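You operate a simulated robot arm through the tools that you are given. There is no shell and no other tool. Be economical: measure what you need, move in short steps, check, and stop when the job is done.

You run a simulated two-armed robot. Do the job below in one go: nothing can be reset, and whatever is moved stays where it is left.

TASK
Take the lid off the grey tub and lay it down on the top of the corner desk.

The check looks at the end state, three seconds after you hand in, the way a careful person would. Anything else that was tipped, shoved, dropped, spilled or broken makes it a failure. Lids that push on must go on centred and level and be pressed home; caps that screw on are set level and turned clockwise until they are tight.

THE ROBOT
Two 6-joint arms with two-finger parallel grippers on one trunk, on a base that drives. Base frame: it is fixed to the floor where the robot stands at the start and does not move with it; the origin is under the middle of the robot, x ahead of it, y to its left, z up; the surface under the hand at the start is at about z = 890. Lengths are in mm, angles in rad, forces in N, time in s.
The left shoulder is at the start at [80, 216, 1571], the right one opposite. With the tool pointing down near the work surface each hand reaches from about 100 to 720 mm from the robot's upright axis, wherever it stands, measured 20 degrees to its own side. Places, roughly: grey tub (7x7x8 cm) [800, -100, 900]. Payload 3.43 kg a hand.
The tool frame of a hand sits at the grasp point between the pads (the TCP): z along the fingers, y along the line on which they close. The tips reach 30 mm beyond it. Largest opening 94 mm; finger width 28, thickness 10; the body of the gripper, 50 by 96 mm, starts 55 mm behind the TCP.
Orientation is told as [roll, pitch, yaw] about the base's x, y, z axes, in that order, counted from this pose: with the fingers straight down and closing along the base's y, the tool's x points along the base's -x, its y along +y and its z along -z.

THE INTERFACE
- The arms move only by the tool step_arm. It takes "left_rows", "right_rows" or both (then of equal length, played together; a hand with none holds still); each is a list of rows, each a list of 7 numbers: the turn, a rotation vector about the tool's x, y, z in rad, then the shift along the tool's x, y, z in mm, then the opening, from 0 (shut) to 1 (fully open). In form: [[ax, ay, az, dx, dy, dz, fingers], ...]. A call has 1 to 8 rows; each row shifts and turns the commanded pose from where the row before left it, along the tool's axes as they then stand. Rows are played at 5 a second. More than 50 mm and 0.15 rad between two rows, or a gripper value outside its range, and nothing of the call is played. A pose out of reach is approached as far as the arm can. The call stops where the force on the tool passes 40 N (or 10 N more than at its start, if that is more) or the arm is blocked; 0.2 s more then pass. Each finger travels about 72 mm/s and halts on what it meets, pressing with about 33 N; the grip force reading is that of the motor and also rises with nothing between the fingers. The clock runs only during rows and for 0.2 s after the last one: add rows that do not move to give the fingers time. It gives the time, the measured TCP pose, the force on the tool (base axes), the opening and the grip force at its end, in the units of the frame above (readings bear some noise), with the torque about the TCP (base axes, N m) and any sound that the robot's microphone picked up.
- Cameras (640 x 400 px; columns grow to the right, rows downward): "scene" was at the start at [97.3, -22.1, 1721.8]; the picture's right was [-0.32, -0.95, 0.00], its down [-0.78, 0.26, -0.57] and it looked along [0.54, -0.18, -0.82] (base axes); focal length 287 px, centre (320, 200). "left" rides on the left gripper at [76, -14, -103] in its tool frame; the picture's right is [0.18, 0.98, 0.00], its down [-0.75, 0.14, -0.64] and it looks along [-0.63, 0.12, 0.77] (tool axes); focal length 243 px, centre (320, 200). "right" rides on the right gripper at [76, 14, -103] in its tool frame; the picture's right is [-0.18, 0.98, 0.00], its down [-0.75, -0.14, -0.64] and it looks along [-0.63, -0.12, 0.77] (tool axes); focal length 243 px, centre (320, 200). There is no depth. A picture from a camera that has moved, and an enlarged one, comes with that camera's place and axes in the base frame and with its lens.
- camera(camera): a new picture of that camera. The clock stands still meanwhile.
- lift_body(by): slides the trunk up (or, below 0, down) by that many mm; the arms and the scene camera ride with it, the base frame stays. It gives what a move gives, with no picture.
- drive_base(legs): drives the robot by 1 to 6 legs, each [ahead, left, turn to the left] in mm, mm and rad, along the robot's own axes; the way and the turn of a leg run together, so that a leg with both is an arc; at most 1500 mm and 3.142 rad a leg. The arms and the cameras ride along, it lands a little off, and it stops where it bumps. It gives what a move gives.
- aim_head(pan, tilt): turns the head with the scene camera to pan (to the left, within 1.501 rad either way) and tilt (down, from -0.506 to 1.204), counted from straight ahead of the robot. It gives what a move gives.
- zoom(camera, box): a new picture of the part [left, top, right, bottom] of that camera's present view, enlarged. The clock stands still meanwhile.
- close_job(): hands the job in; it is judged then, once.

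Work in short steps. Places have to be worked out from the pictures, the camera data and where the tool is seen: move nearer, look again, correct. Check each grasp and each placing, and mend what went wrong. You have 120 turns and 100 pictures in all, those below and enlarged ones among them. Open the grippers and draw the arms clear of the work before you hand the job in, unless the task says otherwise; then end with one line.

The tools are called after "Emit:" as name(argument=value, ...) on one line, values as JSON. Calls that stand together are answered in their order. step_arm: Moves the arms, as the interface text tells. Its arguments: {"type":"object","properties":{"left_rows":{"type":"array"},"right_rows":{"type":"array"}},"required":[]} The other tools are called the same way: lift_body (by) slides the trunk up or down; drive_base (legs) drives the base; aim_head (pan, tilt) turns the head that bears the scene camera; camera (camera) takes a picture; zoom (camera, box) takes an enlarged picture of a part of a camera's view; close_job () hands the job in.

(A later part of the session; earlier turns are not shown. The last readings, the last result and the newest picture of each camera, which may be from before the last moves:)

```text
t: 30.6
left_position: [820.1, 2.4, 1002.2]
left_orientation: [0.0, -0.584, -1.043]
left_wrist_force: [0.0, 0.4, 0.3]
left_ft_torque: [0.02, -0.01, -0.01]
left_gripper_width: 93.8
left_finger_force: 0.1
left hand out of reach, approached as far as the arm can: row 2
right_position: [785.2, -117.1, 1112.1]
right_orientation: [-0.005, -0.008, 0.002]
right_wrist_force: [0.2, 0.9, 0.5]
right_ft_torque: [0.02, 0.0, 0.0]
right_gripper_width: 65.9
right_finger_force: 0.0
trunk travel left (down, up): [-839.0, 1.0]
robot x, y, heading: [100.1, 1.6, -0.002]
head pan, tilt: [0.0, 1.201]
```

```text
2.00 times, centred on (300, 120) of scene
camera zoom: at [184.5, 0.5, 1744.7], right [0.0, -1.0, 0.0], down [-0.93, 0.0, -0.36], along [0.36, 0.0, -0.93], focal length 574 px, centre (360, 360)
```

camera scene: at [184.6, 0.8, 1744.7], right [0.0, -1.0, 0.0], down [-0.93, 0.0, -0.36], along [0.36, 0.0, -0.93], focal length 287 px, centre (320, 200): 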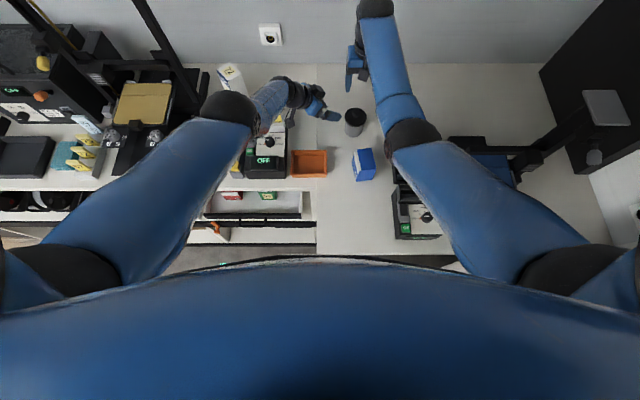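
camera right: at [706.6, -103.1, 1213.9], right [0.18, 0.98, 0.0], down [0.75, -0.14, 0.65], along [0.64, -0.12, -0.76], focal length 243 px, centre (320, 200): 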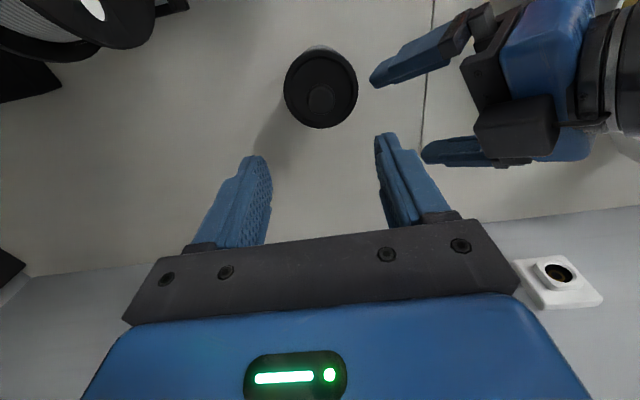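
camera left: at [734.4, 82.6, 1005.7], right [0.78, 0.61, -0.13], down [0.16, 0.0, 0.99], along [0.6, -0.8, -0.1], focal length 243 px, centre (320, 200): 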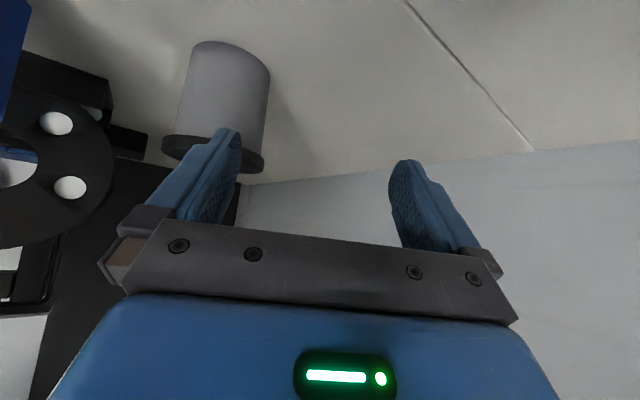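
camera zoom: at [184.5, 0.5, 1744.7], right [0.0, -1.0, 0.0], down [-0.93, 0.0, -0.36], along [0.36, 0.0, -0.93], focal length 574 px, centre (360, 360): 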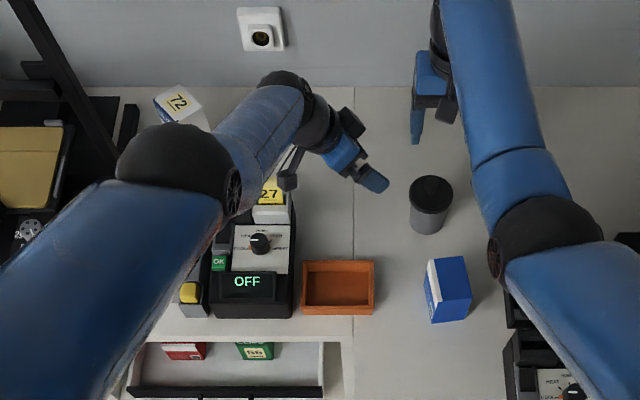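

The arm follows again, so this is a wrist limit for that 60° side approach. I'll move the left hand aside, untilt it, and use a 30° azimuth instead.

Emit:
step_arm(left_rows=[[0, 0, 0, 29, 20, -19, 1], [0, 0.14, 0, 0, 0, 0, 1], [0, 0.14, 0, 0, 0, 0, 1], [0, 0.14, 0, 0, 0, 0, 1], [0, 0.14, 0, 0, 0, 0, 1], [0, 0.024, 0, 0, 0, 0, 1], [0, 0, 0, 0, 0, 0, 1]])

Emit:
step_arm(left_rows=[[0, 0, -0.13, 0, 0, 0, 1], [0, 0, -0.13, 0, 0, 0, 1], [0, 0, -0.13, 0, 0, 0, 1], [0, 0, -0.13, 0, 0, 0, 1], [0, 0, 0, 0, 0, 0, 1]])

Emit:
camera(camera="scene")

```text
t: 32.2
left_position: [781.1, 52.3, 1020.4]
left_orientation: [0.001, 0.002, -1.043]
left_wrist_force: [0.1, 0.2, 0.9]
left_ft_torque: [0.04, -0.04, 0.0]
left_gripper_width: 94.1
left_finger_force: 0.0
left hand out of reach, approached as far as the arm can: row 3, 4, 5
right_position: [784.4, -117.5, 1111.6]
right_orientation: [-0.004, -0.006, 0.002]
right_wrist_force: [0.7, -0.1, 0.5]
right_ft_torque: [0.04, -0.03, 0.01]
right_gripper_width: 65.9
right_finger_force: 0.0
trunk travel left (down, up): [-839.0, 1.0]
robot x, y, heading: [98.1, 0.0, 0.002]
head pan, tilt: [0.0, 1.201]
```

```text
t: 33.4
left_position: [779.9, 51.8, 1020.3]
left_orientation: [-0.001, -0.002, -0.522]
left_wrist_force: [-0.2, 0.1, -0.4]
left_ft_torque: [-0.04, 0.01, 0.03]
left_gripper_width: 94.1
left_finger_force: 0.0
right_position: [784.5, -117.2, 1112.3]
right_orientation: [-0.003, -0.008, 0.002]
right_wrist_force: [-0.1, -0.5, 0.6]
right_ft_torque: [0.02, -0.01, -0.01]
right_gripper_width: 65.8
right_finger_force: 0.1
trunk travel left (down, up): [-839.0, 1.0]
robot x, y, heading: [101.3, 0.0, 0.001]
head pan, tilt: [0.0, 1.201]
```

```text
66 pictures are left
camera scene: at [184.5, 0.5, 1744.7], right [0.0, -1.0, 0.0], down [-0.93, 0.0, -0.36], along [0.36, 0.0, -0.93], focal length 287 px, centre (320, 200)
```

scene: 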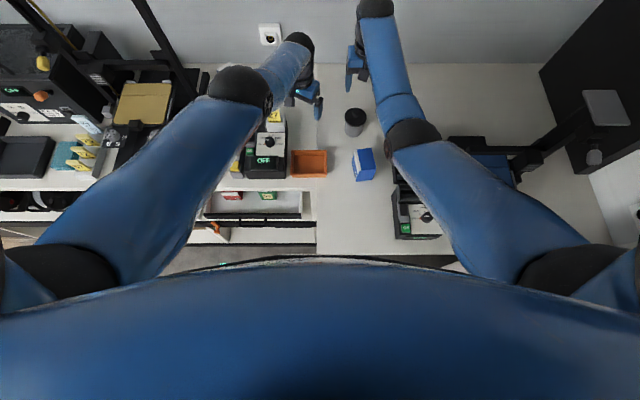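

The left arm seems to be at full stretch. I bring the left hand back toward the robot to a comfortable pose.

Emit:
step_arm(left_rows=[[0, 0, 0, 28, -16, 0, 1], [0, 0, 0, 28, -16, -10, 1], [0, 0, 0, 28, -16, -15, 1], [0, 0, 0, 28, -16, -15, 1], [0, 0, 0, 0, 0, 0, 1]])

```text
t: 34.6
left_position: [760.3, 17.0, 1006.0]
left_orientation: [0.0, -0.001, -0.525]
left_wrist_force: [-0.4, -0.3, -0.9]
left_ft_torque: [-0.01, -0.02, 0.02]
left_gripper_width: 94.1
left_finger_force: 0.1
left hand out of reach, approached as far as the arm can: row 1, 2, 3, 4
right_position: [784.9, -116.4, 1112.3]
right_orientation: [-0.004, -0.005, 0.002]
right_wrist_force: [-0.6, 0.6, -0.6]
right_ft_torque: [-0.03, -0.01, 0.0]
right_gripper_width: 65.9
right_finger_force: 0.1
trunk travel left (down, up): [-839.0, 1.0]
robot x, y, heading: [101.0, -0.3, 0.003]
head pan, tilt: [0.0, 1.201]
```

The left elbow has gone slightly past straight and is stuck there. I stretch the hand forward over empty desk, then pull back in large steps so the elbow bends the normal way again.

Emit:
step_arm(left_rows=[[0, 0, 0, -35, 20, 0, 1], [0, 0, 0, -35, 20, 0, 1], [0, 0, 0, -35, 20, 0, 1], [0, 0, 0, 0, 0, 0, 1]])

Emit:
step_arm(left_rows=[[0, 0, 0, 43, -25, 0, 1], [0, 0, 0, 43, -25, 0, 1], [0, 0, 0, 43, -25, 0, 1], [0, 0, 0, 0, 0, 0, 1]])

```text
t: 35.6
left_position: [781.1, 34.1, 1033.3]
left_orientation: [0.0, -0.001, -0.523]
left_wrist_force: [-1.2, -0.4, -0.3]
left_ft_torque: [-0.02, 0.0, 0.0]
left_gripper_width: 94.2
left_finger_force: 0.1
left hand out of reach, approached as far as the arm can: row 1, 2, 3
right_position: [783.9, -117.9, 1113.8]
right_orientation: [-0.003, -0.006, 0.003]
right_wrist_force: [-0.2, 0.1, -0.2]
right_ft_torque: [-0.02, 0.02, 0.01]
right_gripper_width: 66.0
right_finger_force: 0.0
trunk travel left (down, up): [-839.0, 1.0]
robot x, y, heading: [98.1, -0.6, -0.002]
head pan, tilt: [0.0, 1.201]
```

```text
t: 36.6
left_position: [737.8, -2.2, 976.6]
left_orientation: [0.001, -0.001, -0.523]
left_wrist_force: [-0.5, -0.4, 0.1]
left_ft_torque: [0.03, -0.01, -0.01]
left_gripper_width: 93.8
left_finger_force: 0.0
left hand out of reach, approached as far as the arm can: row 1, 2, 3
right_position: [784.1, -117.0, 1112.2]
right_orientation: [-0.004, -0.006, 0.001]
right_wrist_force: [-0.3, -0.3, 0.1]
right_ft_torque: [-0.01, -0.03, 0.0]
right_gripper_width: 65.9
right_finger_force: 0.1
trunk travel left (down, up): [-839.0, 1.0]
robot x, y, heading: [100.7, -3.0, -0.001]
head pan, tilt: [0.0, 1.201]
```

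The hand slides along the full-stretch sphere, so the elbow is at its straight singularity. I try tiny steps straight toward the shoulder.

Emit:
step_arm(left_rows=[[0, 0, 0, 2.5, -0.5, -1.7, 1], [0, 0, 0, 2.5, -0.5, -1.7, 1], [0, 0, 0, 2.5, -0.5, -1.7, 1], [0, 0, 0, 2.5, -0.5, -1.7, 1], [0, 0, 0, 2.5, -0.5, -1.7, 1], [0, 0, 0, 2.5, -0.5, -1.7, 1], [0, 0, 0, 2.5, -0.5, -1.7, 1], [0, 0, 0, 2.5, -0.5, -1.7, 1]])

```text
t: 38.4
left_position: [737.2, -1.9, 977.5]
left_orientation: [0.0, 0.0, -0.524]
left_wrist_force: [0.6, -0.8, 0.5]
left_ft_torque: [0.0, 0.0, -0.01]
left_gripper_width: 94.0
left_finger_force: 0.1
left hand out of reach, approached as far as the arm can: row 2, 4, 5, 6, 7
right_position: [783.6, -117.6, 1113.2]
right_orientation: [-0.004, -0.008, 0.003]
right_wrist_force: [-0.3, -0.1, -0.4]
right_ft_torque: [0.02, 0.0, 0.01]
right_gripper_width: 65.9
right_finger_force: 0.1
trunk travel left (down, up): [-839.0, 1.0]
robot x, y, heading: [101.7, -1.2, 0.002]
head pan, tilt: [0.0, 1.201]
```

No radial movement. I look at the arm's posture.

Emit:
camera(camera="scene")

Emit:
camera(camera="left")

```text
65 pictures are left
camera scene: at [184.4, 0.6, 1744.7], right [0.0, -1.0, 0.0], down [-0.93, 0.0, -0.36], along [0.36, 0.0, -0.93], focal length 287 px, centre (320, 200)
```

scene: 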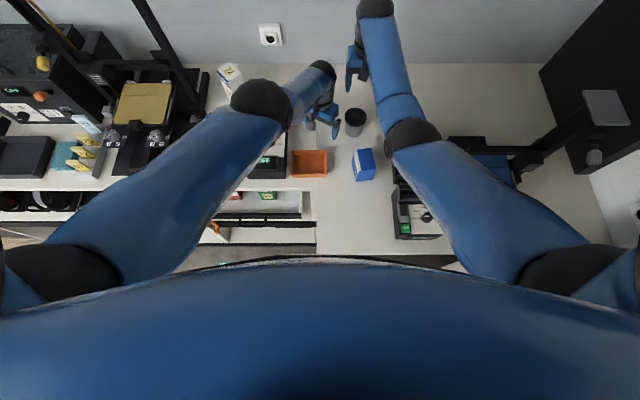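

```text
64 pictures are left
camera left: at [664.2, 23.1, 1080.2], right [0.33, 0.94, 0.0], down [0.72, -0.25, 0.64], along [0.61, -0.21, -0.77], focal length 243 px, centre (320, 200)
```

left: 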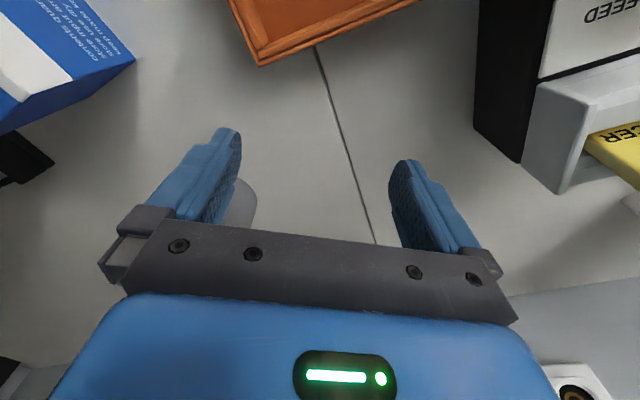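

The geometry says the elbow is exactly straight. Raising the hand along the arc should bend the elbow the normal way, so I sweep it up, forward and to the left, clear of the right hand.

Emit:
step_arm(left_rows=[[0, 0, 0, -13.3, 25, -33, 1], [0, 0, 0, -13.3, 25, -33, 1], [0, 0, 0, -13.3, 25, -33, 1], [0, 0, 0, 0, 0, 0, 1]])

Emit:
step_arm(left_rows=[[0, 0, 0, 3, 0, -15, 1], [0, 0, 0, 3, 0, -15, 1], [0, 0, 0, 3, 0, -15, 1], [0, 0, 0, 3, 0, -15, 1], [0, 0, 0, 0, 0, 0, 1]])

```text
t: 39.4
left_position: [803.8, 45.4, 1081.9]
left_orientation: [-0.001, -0.003, -0.525]
left_wrist_force: [0.0, -0.5, 0.3]
left_ft_torque: [-0.02, 0.04, 0.02]
left_gripper_width: 94.2
left_finger_force: 0.1
left hand out of reach, approached as far as the arm can: row 3
right_position: [784.1, -118.2, 1111.2]
right_orientation: [-0.003, -0.007, 0.003]
right_wrist_force: [0.4, 0.0, 0.8]
right_ft_torque: [-0.01, 0.03, 0.0]
right_gripper_width: 65.8
right_finger_force: 0.1
trunk travel left (down, up): [-839.0, 1.0]
robot x, y, heading: [102.4, -3.2, 0.001]
head pan, tilt: [0.0, 1.201]
```

```text
t: 40.6
left_position: [794.2, 51.7, 1141.3]
left_orientation: [-0.001, -0.003, -0.526]
left_wrist_force: [-0.1, -0.4, -1.0]
left_ft_torque: [-0.01, 0.01, 0.01]
left_gripper_width: 93.8
left_finger_force: 0.1
right_position: [785.0, -116.9, 1112.1]
right_orientation: [-0.003, -0.008, 0.0]
right_wrist_force: [0.2, 0.1, 0.6]
right_ft_torque: [0.02, 0.05, -0.02]
right_gripper_width: 65.7
right_finger_force: 0.0
trunk travel left (down, up): [-839.0, 1.0]
robot x, y, heading: [99.3, 1.7, -0.0]
head pan, tilt: [0.0, 1.201]
```

It worked: the hand follows freely up to z 1141. Now I bring it back toward the robot.

Emit:
step_arm(left_rows=[[0, 0, 0, 35, -20, 0, 1], [0, 0, 0, 35, -20, 0, 1], [0, 0, 0, 35, -20, 0, 1], [0, 0, 0, 0, 0, 0, 1]])

Emit:
camera(camera="scene")

```text
t: 41.6
left_position: [683.8, 48.0, 1122.6]
left_orientation: [0.002, -0.004, -0.524]
left_wrist_force: [-0.1, 0.6, -0.2]
left_ft_torque: [0.0, 0.02, -0.03]
left_gripper_width: 93.9
left_finger_force: 0.0
left hand out of reach, approached as far as the arm can: row 3
right_position: [784.8, -117.7, 1112.2]
right_orientation: [-0.005, -0.006, 0.003]
right_wrist_force: [-0.6, 0.6, -0.1]
right_ft_torque: [-0.01, -0.02, 0.03]
right_gripper_width: 65.8
right_finger_force: 0.0
trunk travel left (down, up): [-839.0, 1.0]
robot x, y, heading: [101.2, 3.9, 0.002]
head pan, tilt: [0.0, 1.201]
```

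```text
63 pictures are left
camera scene: at [185.4, 0.4, 1744.6], right [0.0, -1.0, 0.0], down [-0.93, 0.0, -0.36], along [0.36, 0.0, -0.93], focal length 287 px, centre (320, 200)
```

scene: 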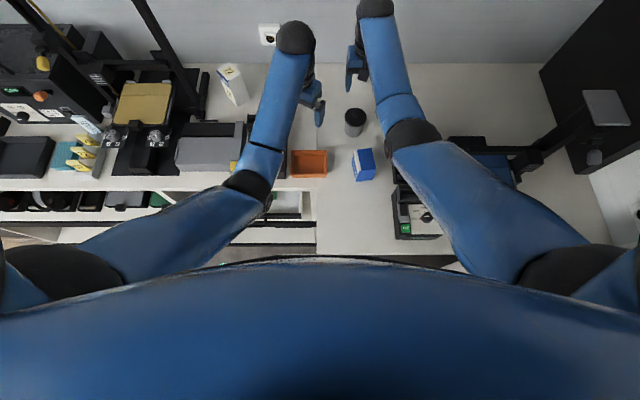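

Left arm is back to normal. I lower the trunk by 80 mm; both hands have room, the right one staying over the knob with its tips at about 1002. I also yaw the right hand 0.6 rad so its camera swings away from the left hand's approach.

Emit:
lift_body(by=-80)

Emit:
step_arm(left_rows=[[0, -0.14, 0, 0, 0, 0, 1], [0, -0.14, 0, 0, 0, 0, 1], [0, -0.14, 0, 0, 0, 0, 1], [0, -0.14, 0, 0, 0, 0, 1], [0, -0.14, 0, 0, 0, 0, 1], [0, -0.085, 0, 0, 0, 0, 1], [0, 0, 0, 0, 0, 0, 1]], right_rows=[[0, 0, -0.12, 0, 0, 0, 0.7], [0, 0, -0.12, 0, 0, 0, 0.7], [0, 0, -0.12, 0, 0, 0, 0.7], [0, 0, -0.12, 0, 0, 0, 0.7], [0, 0, -0.12, 0, 0, 0, 0.7], [0, 0, 0, 0, 0, 0, 0.7], [0, 0, 0, 0, 0, 0, 0.7]])

Emit:
camera(camera="left")

Emit:
zoom(camera="scene", box=[240, 20, 440, 220])

```text
t: 42.8
left_position: [684.6, 47.6, 1041.0]
left_orientation: [0.0, -0.003, -0.524]
left_wrist_force: [0.8, 0.1, -0.3]
left_ft_torque: [0.02, -0.01, -0.02]
left_gripper_width: 94.2
left_finger_force: 0.1
right_position: [784.6, -117.3, 1032.7]
right_orientation: [-0.003, -0.007, 0.003]
right_wrist_force: [0.6, 0.8, 0.2]
right_ft_torque: [-0.05, -0.02, 0.02]
right_gripper_width: 65.7
right_finger_force: 0.1
trunk travel left (down, up): [-759.0, 81.0]
robot x, y, heading: [100.0, -1.1, -0.001]
head pan, tilt: [0.0, 1.201]
```

```text
t: 44.4
left_position: [684.0, 49.3, 1041.4]
left_orientation: [0.0, -0.789, -0.525]
left_wrist_force: [0.0, 0.0, 0.2]
left_ft_torque: [-0.03, -0.01, 0.02]
left_gripper_width: 93.9
left_finger_force: 0.2
right_position: [784.6, -118.3, 1031.3]
right_orientation: [-0.006, -0.004, 0.604]
right_wrist_force: [0.4, -0.8, -0.5]
right_ft_torque: [0.0, 0.0, 0.0]
right_gripper_width: 65.8
right_finger_force: 0.0
trunk travel left (down, up): [-759.0, 81.0]
robot x, y, heading: [98.2, 0.5, -0.003]
head pan, tilt: [0.0, 1.201]
```

```text
62 pictures are left
camera left: at [567.6, 99.0, 1058.7], right [0.38, 0.92, -0.13], down [0.14, 0.09, 0.99], along [0.92, -0.39, -0.09], focal length 243 px, centre (320, 200)
```

left: 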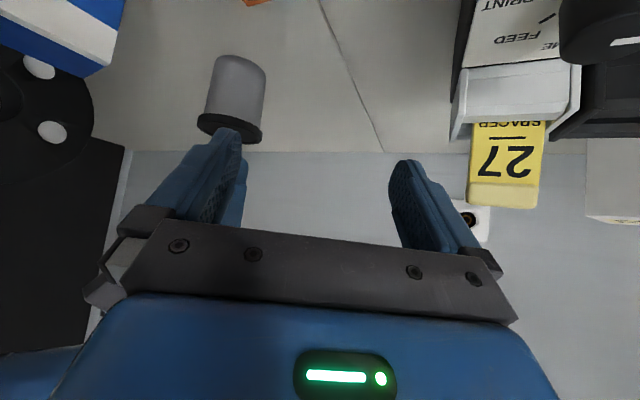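

```text
2.00 times, centred on (340, 120) of scene
camera zoom: at [184.7, 0.4, 1664.7], right [0.0, -1.0, 0.0], down [-0.93, 0.0, -0.36], along [0.36, 0.0, -0.93], focal length 574 px, centre (280, 360)
```

zoom: 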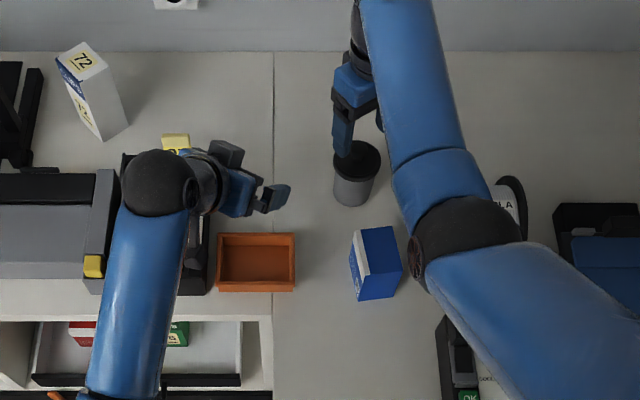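

The left camera again puts the tub axis at about (780,-118). I move the left hand to a standoff on the tub's front-left side.

Emit:
step_arm(left_rows=[[0, 0, 0, -9, -24, 0, 1], [0, 0, 0, -9, -24, 0, 1], [0, 0, 0, -9, -24, 0, 1], [0, 0, 0, -9, -24, 0, 1], [0, 0, 0, 0, 0, 40, 1], [0, 0, 0, 0, 0, 43, 1], [0, 0, 0, 0, 0, 0, 1]])

Emit:
camera(camera="left")

Emit:
zoom(camera="scene", box=[280, 50, 400, 170])

```text
t: 46.0
left_position: [707.9, -81.1, 1011.2]
left_orientation: [0.0, -0.79, -0.523]
left_wrist_force: [-0.2, 0.1, -0.3]
left_ft_torque: [0.01, -0.03, 0.0]
left_gripper_width: 94.2
left_finger_force: 0.0
right_position: [784.9, -117.7, 1031.0]
right_orientation: [-0.007, -0.003, 0.603]
right_wrist_force: [-0.2, -0.3, -0.3]
right_ft_torque: [0.01, -0.05, 0.0]
right_gripper_width: 65.9
right_finger_force: 0.0
trunk travel left (down, up): [-759.0, 81.0]
robot x, y, heading: [95.8, 0.1, -0.003]
head pan, tilt: [0.0, 1.201]
```

```text
60 pictures are left
camera left: at [591.4, -30.8, 1028.0], right [0.38, 0.92, -0.13], down [0.14, 0.08, 0.99], along [0.92, -0.39, -0.09], focal length 243 px, centre (320, 200)
```

left: 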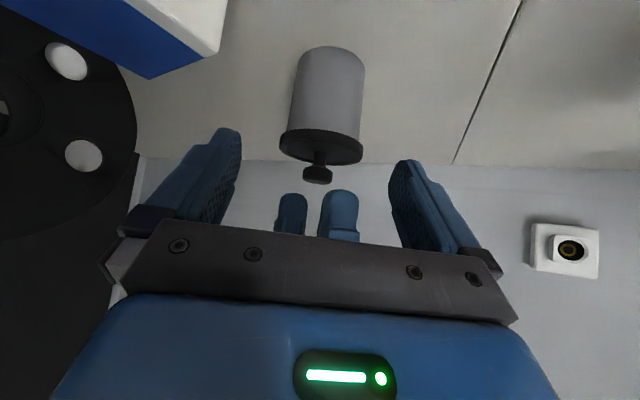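

```text
3.33 times, centred on (340, 110) of scene
camera zoom: at [183.8, 0.7, 1664.7], right [0.0, -1.0, 0.0], down [-0.93, 0.0, -0.36], along [0.36, 0.0, -0.93], focal length 956 px, centre (253, 500)
```

zoom: 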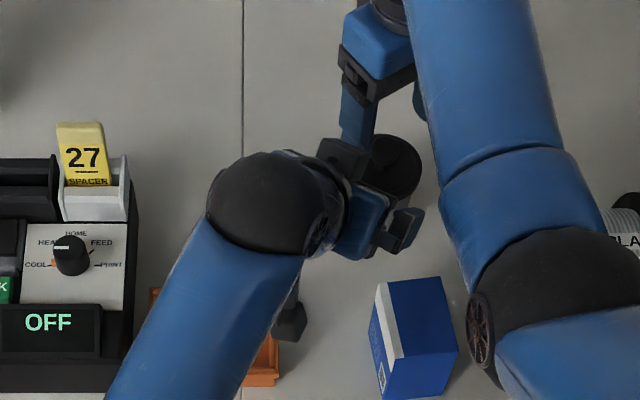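

The tub sits 5 mm toward the tool's +y. I correct that and go in with the gripper open.

Emit:
step_arm(left_rows=[[0, 0, 0, 3, 5, 20, 1], [0, 0, 0, 0, 0, 25, 1], [0, 0, 0, 0, 0, 20, 1], [0, 0, 0, 0, 0, 10, 1], [0, 0, 0, 0, 0, 10, 1], [0, 0, 0, 0, 0, 0, 1]])

Emit:
camera(camera="left")

Emit:
camera(camera="right")

```text
t: 47.4
left_position: [760.4, -105.0, 949.8]
left_orientation: [-0.001, -0.793, -0.528]
left_wrist_force: [-13.4, 6.7, 5.1]
left_ft_torque: [-0.49, -0.97, 0.08]
left_gripper_width: 93.8
left_finger_force: 0.1
right_position: [786.7, -120.4, 1031.2]
right_orientation: [-0.015, -0.012, 0.597]
right_wrist_force: [13.7, -6.6, -6.5]
right_ft_torque: [-0.21, -0.29, -0.12]
right_gripper_width: 58.3
right_finger_force: 0.0
trunk travel left (down, up): [-759.0, 81.0]
robot x, y, heading: [99.8, 1.8, 0.003]
head pan, tilt: [0.0, 1.201]
stopped in row 6 (left hand): the force on the tool passed its limit at 41 N (the readings are from after the stop); the commanded pose is now the measured one
```

```text
58 pictures are left
camera left: at [644.8, -52.7, 966.7], right [0.38, 0.91, -0.13], down [0.13, 0.09, 0.99], along [0.91, -0.4, -0.09], focal length 243 px, centre (320, 200)
```

left: 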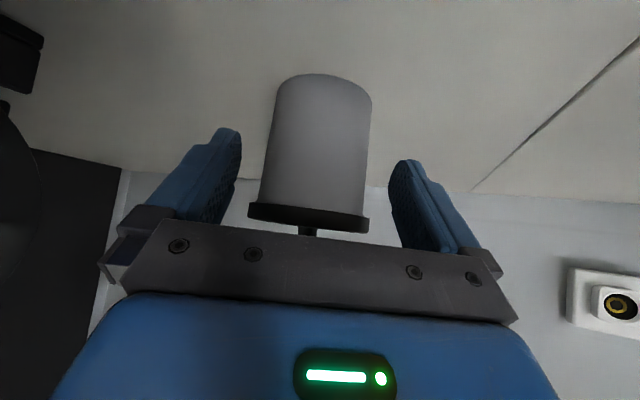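

```text
57 pictures are left
camera right: at [712.8, -151.0, 1132.8], right [-0.4, 0.92, -0.01], down [0.69, 0.31, 0.65], along [0.6, 0.25, -0.76], focal length 243 px, centre (320, 200)
```

right: 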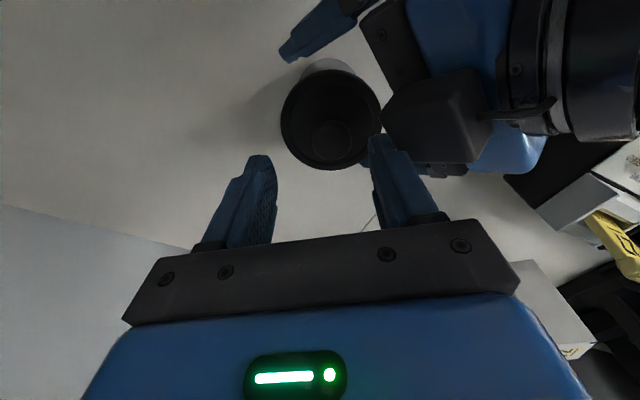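

A block on top of the left gripper touched one of the right fingers; the tub wasn't touched. I back the left hand off slightly, raise the right hand, and then swing it round so its camera is on the far side and its fingers close across the left hand's approach.

Emit:
step_arm(left_rows=[[0, 0, 0, 0, 0, -10, 1], [0, 0, 0, 0, 0, -15, 1], [0, 0, 0, 0, 0, 0, 1]])

Emit:
step_arm(right_rows=[[0, 0, 0, 0, 0, -25, 0.7], [0, 0, 0, 0, 0, -25, 0.7], [0, 0, 0, 0, 0, -25, 0.7], [0, 0, 0, 0, 0, -25, 0.7], [0, 0, 0, 0, 0, 0, 0.7]])

Emit:
step_arm(right_rows=[[0, 0, -0.145, 0, 0, 0, 0.7], [0, 0, -0.145, 0, 0, 0, 0.7], [0, 0, -0.145, 0, 0, 0, 0.7], [0, 0, -0.145, 0, 0, 0, 0.7], [0, 0, -0.145, 0, 0, 0, 0.7], [0, 0, -0.145, 0, 0, 0, 0.7], [0, 0, -0.145, 0, 0, 0, 0.7], [0, 0, 0, 0, 0, 0, 0.7]])

```text
t: 48.2
left_position: [746.4, -95.2, 967.9]
left_orientation: [0.001, -0.795, -0.529]
left_wrist_force: [-0.6, -0.4, -0.5]
left_ft_torque: [0.04, -0.02, -0.01]
left_gripper_width: 94.0
left_finger_force: 0.0
right_position: [785.3, -118.7, 1030.2]
right_orientation: [-0.012, -0.008, 0.599]
right_wrist_force: [-0.7, -0.5, 0.2]
right_ft_torque: [-0.02, -0.01, -0.01]
right_gripper_width: 65.9
right_finger_force: 0.1
trunk travel left (down, up): [-759.0, 81.0]
robot x, y, heading: [101.3, -0.6, -0.005]
head pan, tilt: [0.0, 1.201]
```

```text
t: 49.4
left_position: [745.1, -95.8, 967.7]
left_orientation: [-0.001, -0.794, -0.529]
left_wrist_force: [-0.4, 0.2, 0.3]
left_ft_torque: [-0.03, 0.01, 0.0]
left_gripper_width: 94.3
left_finger_force: 0.0
right_position: [783.1, -119.7, 1131.5]
right_orientation: [-0.012, -0.008, 0.597]
right_wrist_force: [-0.4, 0.8, 0.1]
right_ft_torque: [0.01, 0.0, 0.0]
right_gripper_width: 65.8
right_finger_force: 0.0
trunk travel left (down, up): [-759.0, 81.0]
robot x, y, heading: [94.3, -1.3, -0.0]
head pan, tilt: [0.0, 1.201]
```

```text
t: 51.2
left_position: [746.6, -95.2, 967.7]
left_orientation: [0.0, -0.795, -0.527]
left_wrist_force: [0.6, 0.0, 0.5]
left_ft_torque: [-0.02, -0.01, -0.03]
left_gripper_width: 94.0
left_finger_force: 0.0
right_position: [784.3, -119.9, 1131.9]
right_orientation: [-0.014, 0.003, 1.617]
right_wrist_force: [0.1, -0.2, -0.1]
right_ft_torque: [-0.03, 0.01, 0.01]
right_gripper_width: 65.6
right_finger_force: 0.0
trunk travel left (down, up): [-759.0, 81.0]
robot x, y, heading: [97.0, 1.7, -0.005]
head pan, tilt: [0.0, 1.201]
```

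Free so far. I continue the yaw to about 2.6, and move the left hand in to its grasp position at the same time, since the right hand is out of its way.

Emit:
step_arm(right_rows=[[0, 0, -0.145, 0, 0, 0, 0.7], [0, 0, -0.145, 0, 0, 0, 0.7], [0, 0, -0.145, 0, 0, 0, 0.7], [0, 0, -0.145, 0, 0, 0, 0.7], [0, 0, -0.145, 0, 0, 0, 0.7], [0, 0, -0.145, 0, 0, 0, 0.7], [0, 0, -0.13, 0, 0, 0, 0.7], [0, 0, 0, 0, 0, 0, 0.7]])

Emit:
step_arm(left_rows=[[0, 0, 0, 0, 0, 12, 1], [0, 0, 0, 0, 0, 12, 1], [0, 0, 0, 0, 0, 8, 1], [0, 0, 0, 0, 0, 0, 1]])

Emit:
camera(camera="left")

Emit:
camera(camera="right")

```text
t: 53.0
left_position: [746.1, -95.6, 966.4]
left_orientation: [-0.002, -0.795, -0.527]
left_wrist_force: [-0.5, 0.5, -0.6]
left_ft_torque: [-0.05, -0.01, -0.01]
left_gripper_width: 93.9
left_finger_force: 0.0
right_position: [783.7, -119.8, 1131.6]
right_orientation: [-0.004, 0.013, 2.617]
right_wrist_force: [0.2, -0.4, -1.0]
right_ft_torque: [0.01, 0.0, -0.01]
right_gripper_width: 65.7
right_finger_force: 0.1
trunk travel left (down, up): [-759.0, 81.0]
robot x, y, heading: [102.0, -1.0, -0.006]
head pan, tilt: [0.0, 1.201]
```

```text
t: 54.0
left_position: [766.1, -106.4, 945.2]
left_orientation: [0.0, -0.794, -0.526]
left_wrist_force: [-0.5, -0.9, 0.1]
left_ft_torque: [-0.01, 0.02, 0.0]
left_gripper_width: 93.9
left_finger_force: 0.0
right_position: [783.4, -118.8, 1131.2]
right_orientation: [-0.005, 0.015, 2.616]
right_wrist_force: [-0.3, -0.2, -0.5]
right_ft_torque: [0.02, 0.0, -0.01]
right_gripper_width: 65.9
right_finger_force: 0.1
trunk travel left (down, up): [-759.0, 81.0]
robot x, y, heading: [99.5, -1.1, -0.003]
head pan, tilt: [0.0, 1.201]
```

```text
56 pictures are left
camera left: at [649.5, -55.7, 962.3], right [0.38, 0.91, -0.13], down [0.13, 0.09, 0.99], along [0.91, -0.4, -0.09], focal length 243 px, centre (320, 200)
```

left: 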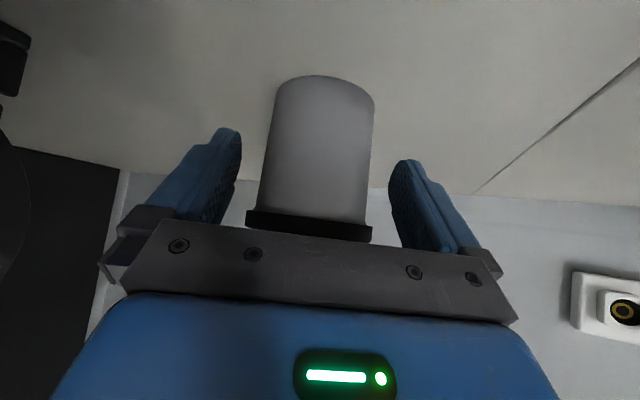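

```text
55 pictures are left
camera right: at [840.1, -168.6, 1234.4], right [-0.65, -0.76, -0.01], down [-0.59, 0.5, 0.63], along [-0.48, 0.42, -0.77], focal length 243 px, centre (320, 200)
```

right: 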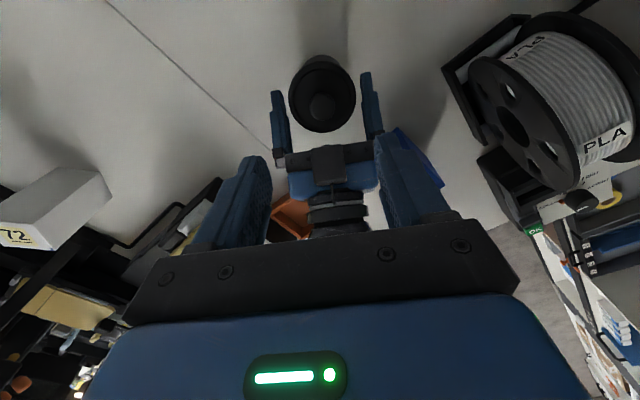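

The left fingers straddle the body nicely, and the right hand's camera now looks down on everything. I advance 7 mm and close the left gripper.

Emit:
step_arm(left_rows=[[0, 0, 0, 0, 0, 4, 1], [0, 0, 0, 0, 0, 3, 1], [0, 0, 0, 0, 0, 0, 0.8], [0, 0, 0, 0, 0, 0, 0.7]])

Emit:
camera(camera="left")

Emit:
zoom(camera="right", box=[240, 40, 400, 200])

```text
t: 55.0
left_position: [769.7, -109.9, 939.4]
left_orientation: [0.0, -0.794, -0.526]
left_wrist_force: [-1.3, 0.4, 0.7]
left_ft_torque: [0.0, 0.0, 0.04]
left_gripper_width: 66.8
left_finger_force: 12.1
right_position: [782.5, -118.6, 1131.3]
right_orientation: [-0.002, 0.015, 2.615]
right_wrist_force: [0.7, -0.3, -0.9]
right_ft_torque: [-0.02, -0.02, -0.04]
right_gripper_width: 65.9
right_finger_force: 0.2
trunk travel left (down, up): [-759.0, 81.0]
robot x, y, heading: [99.4, 0.8, 0.002]
head pan, tilt: [0.0, 1.201]
```

```text
54 pictures are left
camera left: at [653.9, -58.7, 956.7], right [0.38, 0.91, -0.13], down [0.13, 0.09, 0.99], along [0.91, -0.4, -0.09], focal length 243 px, centre (320, 200)
```

left: 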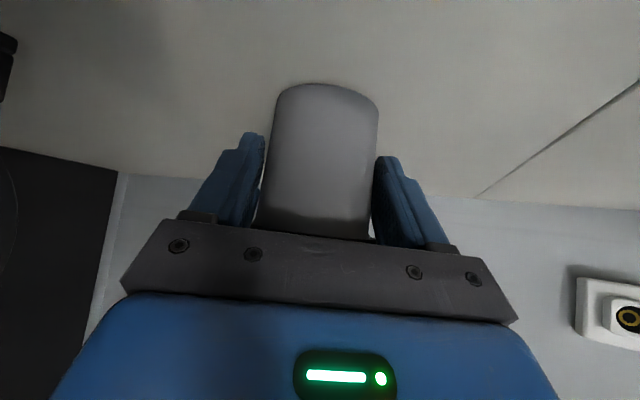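

```text
2.50 times, centred on (320, 120) of right
camera zoom: at [840.3, -168.7, 1234.2], right [-0.65, -0.76, -0.01], down [-0.59, 0.5, 0.63], along [-0.48, 0.42, -0.77], focal length 606 px, centre (320, 400)
```

zoom: 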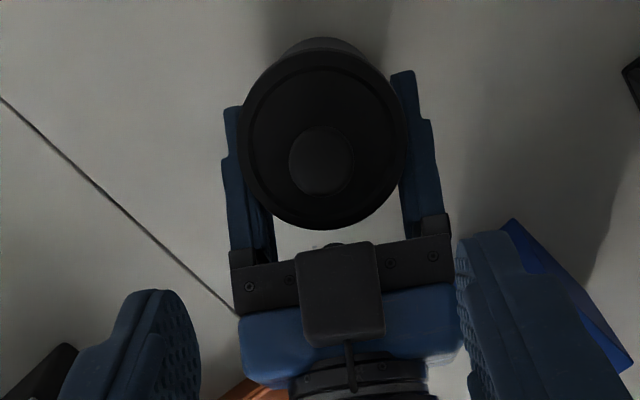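

Contact made at 67 mm. I close the left gripper firmly on the body.

Emit:
step_arm(left_rows=[[0, 0, 0, 0, 0, 0, 0.5], [0, 0, 0, 0, 0, 0, 0.3], [0, 0, 0, 0, 0, 0, 0.3]])

Emit:
camera(camera="right")

```text
t: 55.8
left_position: [771.1, -109.7, 938.8]
left_orientation: [0.0, -0.792, -0.527]
left_wrist_force: [-0.3, -0.9, -0.7]
left_ft_torque: [-0.01, 0.05, 0.0]
left_gripper_width: 66.4
left_finger_force: 32.9
right_position: [782.8, -118.4, 1131.0]
right_orientation: [-0.004, 0.013, 2.615]
right_wrist_force: [0.1, 0.7, 0.9]
right_ft_torque: [0.02, 0.01, -0.03]
right_gripper_width: 65.9
right_finger_force: 0.0
trunk travel left (down, up): [-759.0, 81.0]
robot x, y, heading: [94.6, -1.5, -0.001]
head pan, tilt: [0.0, 1.201]
```

```text
52 pictures are left
camera right: at [840.4, -168.7, 1234.1], right [-0.65, -0.76, -0.01], down [-0.59, 0.5, 0.63], along [-0.48, 0.42, -0.77], focal length 243 px, centre (320, 200)
```

right: 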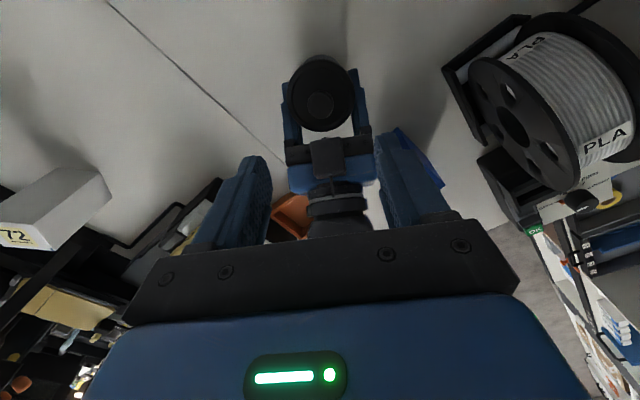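

The tub is held. The knob appears at about (780,-115), so I lower the right hand partway over it and check the clearance.

Emit:
step_arm(right_rows=[[0, 0, 0, 0, 0, 25, 0.6], [0, 0, 0, 0, 0, 25, 0.55], [0, 0, 0, 0, 0, 25, 0.55], [0, 0, 0, 0, 0, 10, 0.55], [0, 0, 0, 0, 0, 0, 0.55]])

Emit:
camera(camera="right")

Emit:
camera(camera="left")

Emit:
zoom(camera="scene", box=[300, 50, 400, 150])

```text
t: 57.0
left_position: [770.7, -109.5, 940.2]
left_orientation: [0.002, -0.795, -0.527]
left_wrist_force: [0.4, -0.5, -1.3]
left_ft_torque: [0.0, 0.02, 0.01]
left_gripper_width: 66.4
left_finger_force: 32.7
right_position: [786.9, -117.1, 1044.5]
right_orientation: [-0.002, 0.011, 2.615]
right_wrist_force: [-0.1, -0.3, 0.0]
right_ft_torque: [0.02, -0.02, -0.01]
right_gripper_width: 51.8
right_finger_force: 0.2
trunk travel left (down, up): [-759.0, 81.0]
robot x, y, heading: [99.6, -0.7, 0.003]
head pan, tilt: [0.0, 1.201]
```

```text
51 pictures are left
camera right: at [842.5, -168.5, 1147.2], right [-0.65, -0.76, -0.01], down [-0.59, 0.5, 0.63], along [-0.48, 0.42, -0.77], focal length 243 px, centre (320, 200)
```

right: 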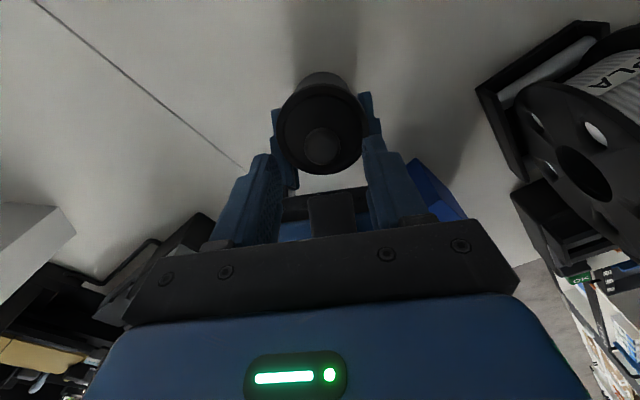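

```text
50 pictures are left
camera left: at [654.1, -58.8, 956.9], right [0.38, 0.91, -0.13], down [0.13, 0.09, 0.99], along [0.91, -0.4, -0.09], focal length 243 px, centre (320, 200)
```

left: 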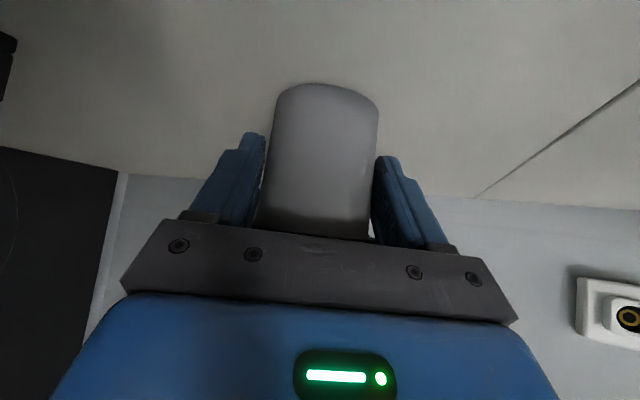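

```text
4.00 times, centred on (350, 100) of scene
camera zoom: at [184.7, 0.5, 1664.7], right [0.0, -1.0, 0.0], down [-0.93, 0.0, -0.36], along [0.36, 0.0, -0.93], focal length 1147 px, centre (200, 600)
```

zoom: 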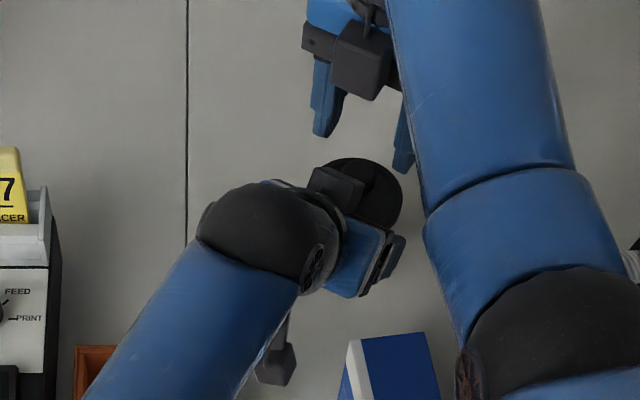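

The knob is about 7 mm nearer the left hand than the TCP. I shift over and descend to just above the lid, with the force stop as a guard.

Emit:
step_arm(right_rows=[[0, 0, 0, -7, 1, 0, 0.55], [0, 0, 0, 0, 0, 15, 0.55], [0, 0, 0, 0, 0, 15, 0.55], [0, 0, 0, 0, 0, 9, 0.5], [0, 0, 0, 0, 0, 0, 0.5]])

Emit:
camera(camera="right")

```text
t: 58.2
left_position: [771.3, -110.1, 937.9]
left_orientation: [-0.001, -0.793, -0.527]
left_wrist_force: [0.3, -0.6, 0.2]
left_ft_torque: [-0.03, 0.01, 0.04]
left_gripper_width: 66.1
left_finger_force: 33.0
right_position: [779.1, -115.7, 1006.4]
right_orientation: [-0.004, 0.011, 2.615]
right_wrist_force: [-0.2, 0.3, -0.6]
right_ft_torque: [0.0, 0.01, -0.01]
right_gripper_width: 47.1
right_finger_force: 0.1
trunk travel left (down, up): [-759.0, 81.0]
robot x, y, heading: [99.4, 0.7, -0.0]
head pan, tilt: [0.0, 1.201]
```

```text
48 pictures are left
camera right: at [835.9, -166.2, 1110.1], right [-0.65, -0.76, -0.01], down [-0.59, 0.5, 0.63], along [-0.48, 0.42, -0.77], focal length 243 px, centre (320, 200)
```

right: 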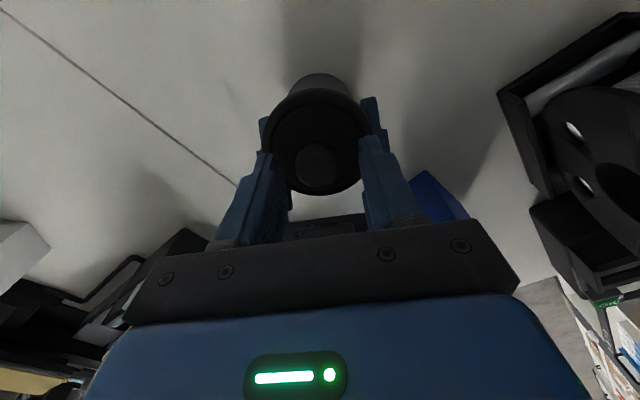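

The knob is centred between the tips at (779,-116). I lower 4 mm and close.

Emit:
step_arm(right_rows=[[0, 0, 0, 0, 0, 3.5, 0.45], [0, 0, 0, 0, 0, 0, 0.3], [0, 0, 0, 0, 0, 0, 0.15], [0, 0, 0, 0, 0, 0, 0], [0, 0, 0, 0, 0, 0, 0], [0, 0, 0, 0, 0, 0, 0]])

```text
t: 59.6
left_position: [770.7, -110.5, 938.8]
left_orientation: [0.001, -0.795, -0.527]
left_wrist_force: [-2.8, -0.7, -0.4]
left_ft_torque: [0.02, -0.07, -0.07]
left_gripper_width: 66.2
left_finger_force: 32.9
right_position: [779.7, -114.8, 1002.9]
right_orientation: [-0.004, 0.015, 2.614]
right_wrist_force: [3.7, 0.7, -1.4]
right_ft_torque: [0.02, -0.07, 0.01]
right_gripper_width: 22.5
right_finger_force: 33.3
trunk travel left (down, up): [-759.0, 81.0]
robot x, y, heading: [98.5, 3.6, -0.006]
head pan, tilt: [0.0, 1.201]
```

Knob gripped at 22.5 mm. Now I pull straight up in small steps while the left hand holds the body.

Emit:
step_arm(right_rows=[[0, 0, 0, 0, 0, -2, 0], [0, 0, 0, 0, 0, -2, 0], [0, 0, 0, 0, 0, -2, 0], [0, 0, 0, 0, 0, 0, 0]])

```text
t: 60.6
left_position: [770.6, -109.7, 938.5]
left_orientation: [0.0, -0.79, -0.527]
left_wrist_force: [0.0, 0.2, -0.6]
left_ft_torque: [0.02, 0.03, -0.01]
left_gripper_width: 65.9
left_finger_force: 32.7
right_position: [779.8, -115.8, 1009.8]
right_orientation: [-0.004, 0.014, 2.614]
right_wrist_force: [-0.6, -0.4, -0.4]
right_ft_torque: [-0.02, 0.03, 0.02]
right_gripper_width: 22.4
right_finger_force: 32.8
trunk travel left (down, up): [-759.0, 81.0]
robot x, y, heading: [100.7, -3.7, -0.002]
head pan, tilt: [0.0, 1.201]
heard: snap
```

A snap, and no force left: the lid has popped off and is still gripped. I raise it straight up and check.

Emit:
step_arm(right_rows=[[0, 0, 0, 0, 0, -10, 0], [0, 0, 0, 0, 0, -20, 0], [0, 0, 0, 0, 0, -25, 0], [0, 0, 0, 0, 0, -25, 0], [0, 0, 0, 0, 0, 0, 0]])

Emit:
camera(camera="right")

Emit:
camera(camera="left")

Emit:
zoom(camera="scene", box=[260, 10, 460, 210])

```text
t: 61.8
left_position: [767.8, -110.0, 938.2]
left_orientation: [-0.001, -0.789, -0.528]
left_wrist_force: [-1.5, 0.8, 1.3]
left_ft_torque: [-0.02, -0.06, 0.0]
left_gripper_width: 66.0
left_finger_force: 32.7
right_position: [780.1, -113.8, 1090.9]
right_orientation: [-0.005, 0.015, 2.615]
right_wrist_force: [-0.5, 0.1, -1.3]
right_ft_torque: [-0.03, 0.0, -0.04]
right_gripper_width: 21.5
right_finger_force: 32.4
trunk travel left (down, up): [-759.0, 81.0]
robot x, y, heading: [98.9, 1.8, 0.002]
head pan, tilt: [0.0, 1.201]
```

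```text
47 pictures are left
camera right: at [835.8, -164.6, 1193.5], right [-0.65, -0.76, -0.01], down [-0.59, 0.5, 0.63], along [-0.47, 0.42, -0.78], focal length 243 px, centre (320, 200)
```

right: 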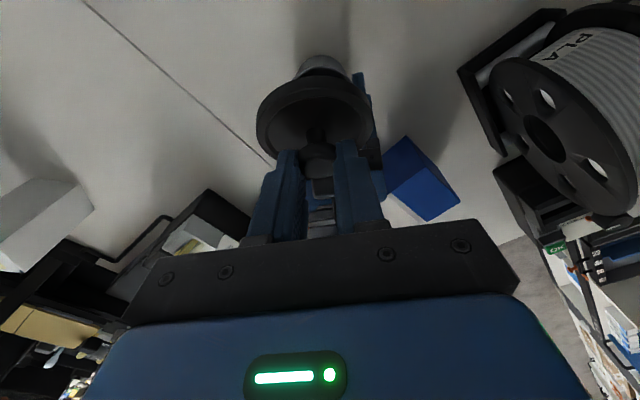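

```text
46 pictures are left
camera left: at [652.5, -57.9, 955.9], right [0.38, 0.91, -0.13], down [0.14, 0.08, 0.99], along [0.91, -0.39, -0.09], focal length 243 px, centre (320, 200)
```

left: 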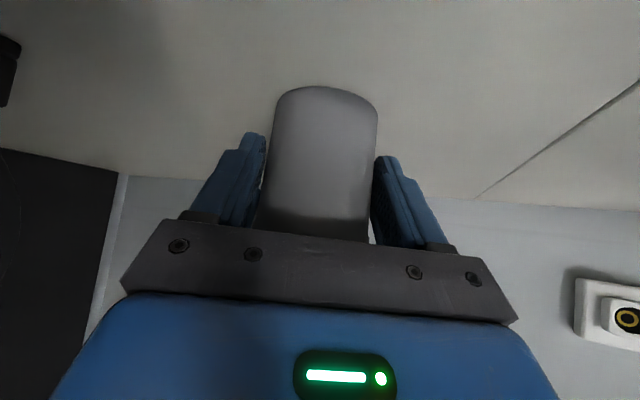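

```text
2.00 times, centred on (360, 110) of scene
camera zoom: at [183.5, 1.0, 1664.7], right [0.0, -1.0, 0.0], down [-0.93, 0.0, -0.36], along [0.36, 0.0, -0.93], focal length 574 px, centre (240, 380)
```

zoom: 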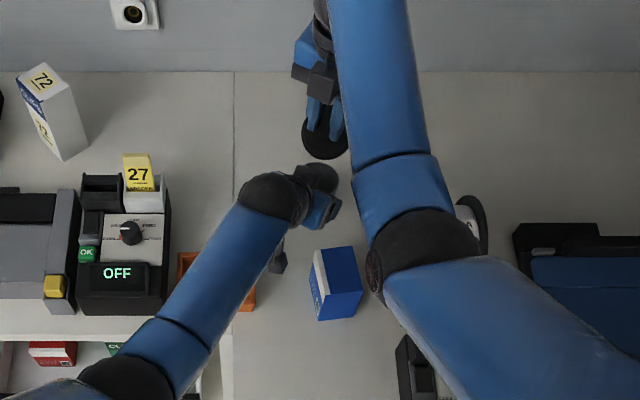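

The lid is off and in the right hand, and the tub is upright in the left. I raise the lid further, then open the left gripper.

Emit:
step_arm(right_rows=[[0, 0, 0, 0, 0, -20, 0], [0, 0, 0, 0, 0, -20, 0], [0, 0, 0, 0, 0, -10, 0], [0, 0, 0, 0, 0, 0, 0]])

Emit:
step_arm(left_rows=[[0, 0, 0, 0, 0, 0, 0.75], [0, 0, 0, 0, 0, 0, 0.85], [0, 0, 0, 0, 0, 0, 0.95], [0, 0, 0, 0, 0, 0, 1], [0, 0, 0, 0, 0, 0, 1]])

Emit:
camera(camera="left")

Emit:
camera(camera="right")

```text
t: 62.8
left_position: [769.6, -109.4, 938.7]
left_orientation: [-0.001, -0.792, -0.527]
left_wrist_force: [-0.4, 0.1, -1.4]
left_ft_torque: [-0.02, 0.01, 0.0]
left_gripper_width: 65.7
left_finger_force: 32.2
right_position: [785.8, -115.0, 1135.8]
right_orientation: [-0.003, 0.014, 2.614]
right_wrist_force: [-0.7, -0.1, -0.6]
right_ft_torque: [0.03, -0.01, 0.03]
right_gripper_width: 21.1
right_finger_force: 32.5
right hand out of reach, approached as far as the arm can: row 3
trunk travel left (down, up): [-759.0, 81.0]
robot x, y, heading: [96.1, -0.6, 0.003]
head pan, tilt: [0.0, 1.201]
```

```text
t: 64.0
left_position: [771.4, -109.1, 939.2]
left_orientation: [0.0, -0.795, -0.527]
left_wrist_force: [0.1, 0.4, -0.5]
left_ft_torque: [-0.02, -0.01, -0.01]
left_gripper_width: 94.0
left_finger_force: 0.0
right_position: [785.3, -113.9, 1135.3]
right_orientation: [-0.003, 0.013, 2.615]
right_wrist_force: [-0.2, 0.3, 0.1]
right_ft_torque: [0.01, -0.03, 0.01]
right_gripper_width: 21.0
right_finger_force: 33.3
trunk travel left (down, up): [-759.0, 81.0]
robot x, y, heading: [101.3, 1.7, 0.0]
head pan, tilt: [0.0, 1.201]
```

```text
44 pictures are left
camera left: at [654.0, -58.7, 956.9], right [0.38, 0.91, -0.13], down [0.13, 0.09, 0.99], along [0.91, -0.4, -0.09], focal length 243 px, centre (320, 200)
```

left: 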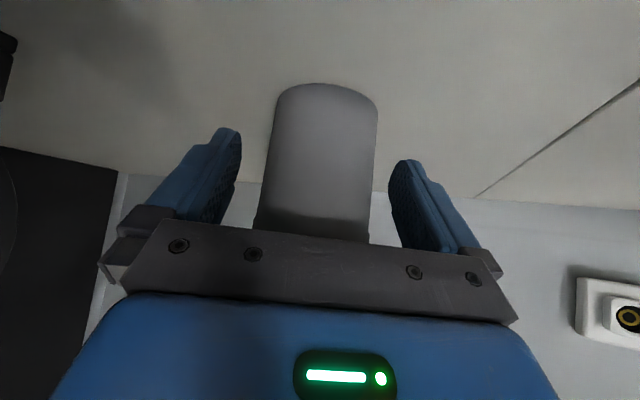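

```text
43 pictures are left
camera right: at [842.0, -165.2, 1239.0], right [-0.65, -0.76, -0.01], down [-0.59, 0.5, 0.63], along [-0.48, 0.42, -0.77], focal length 243 px, centre (320, 200)
```

right: 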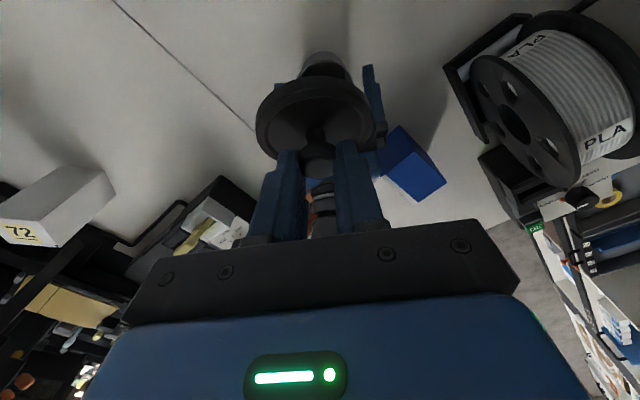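

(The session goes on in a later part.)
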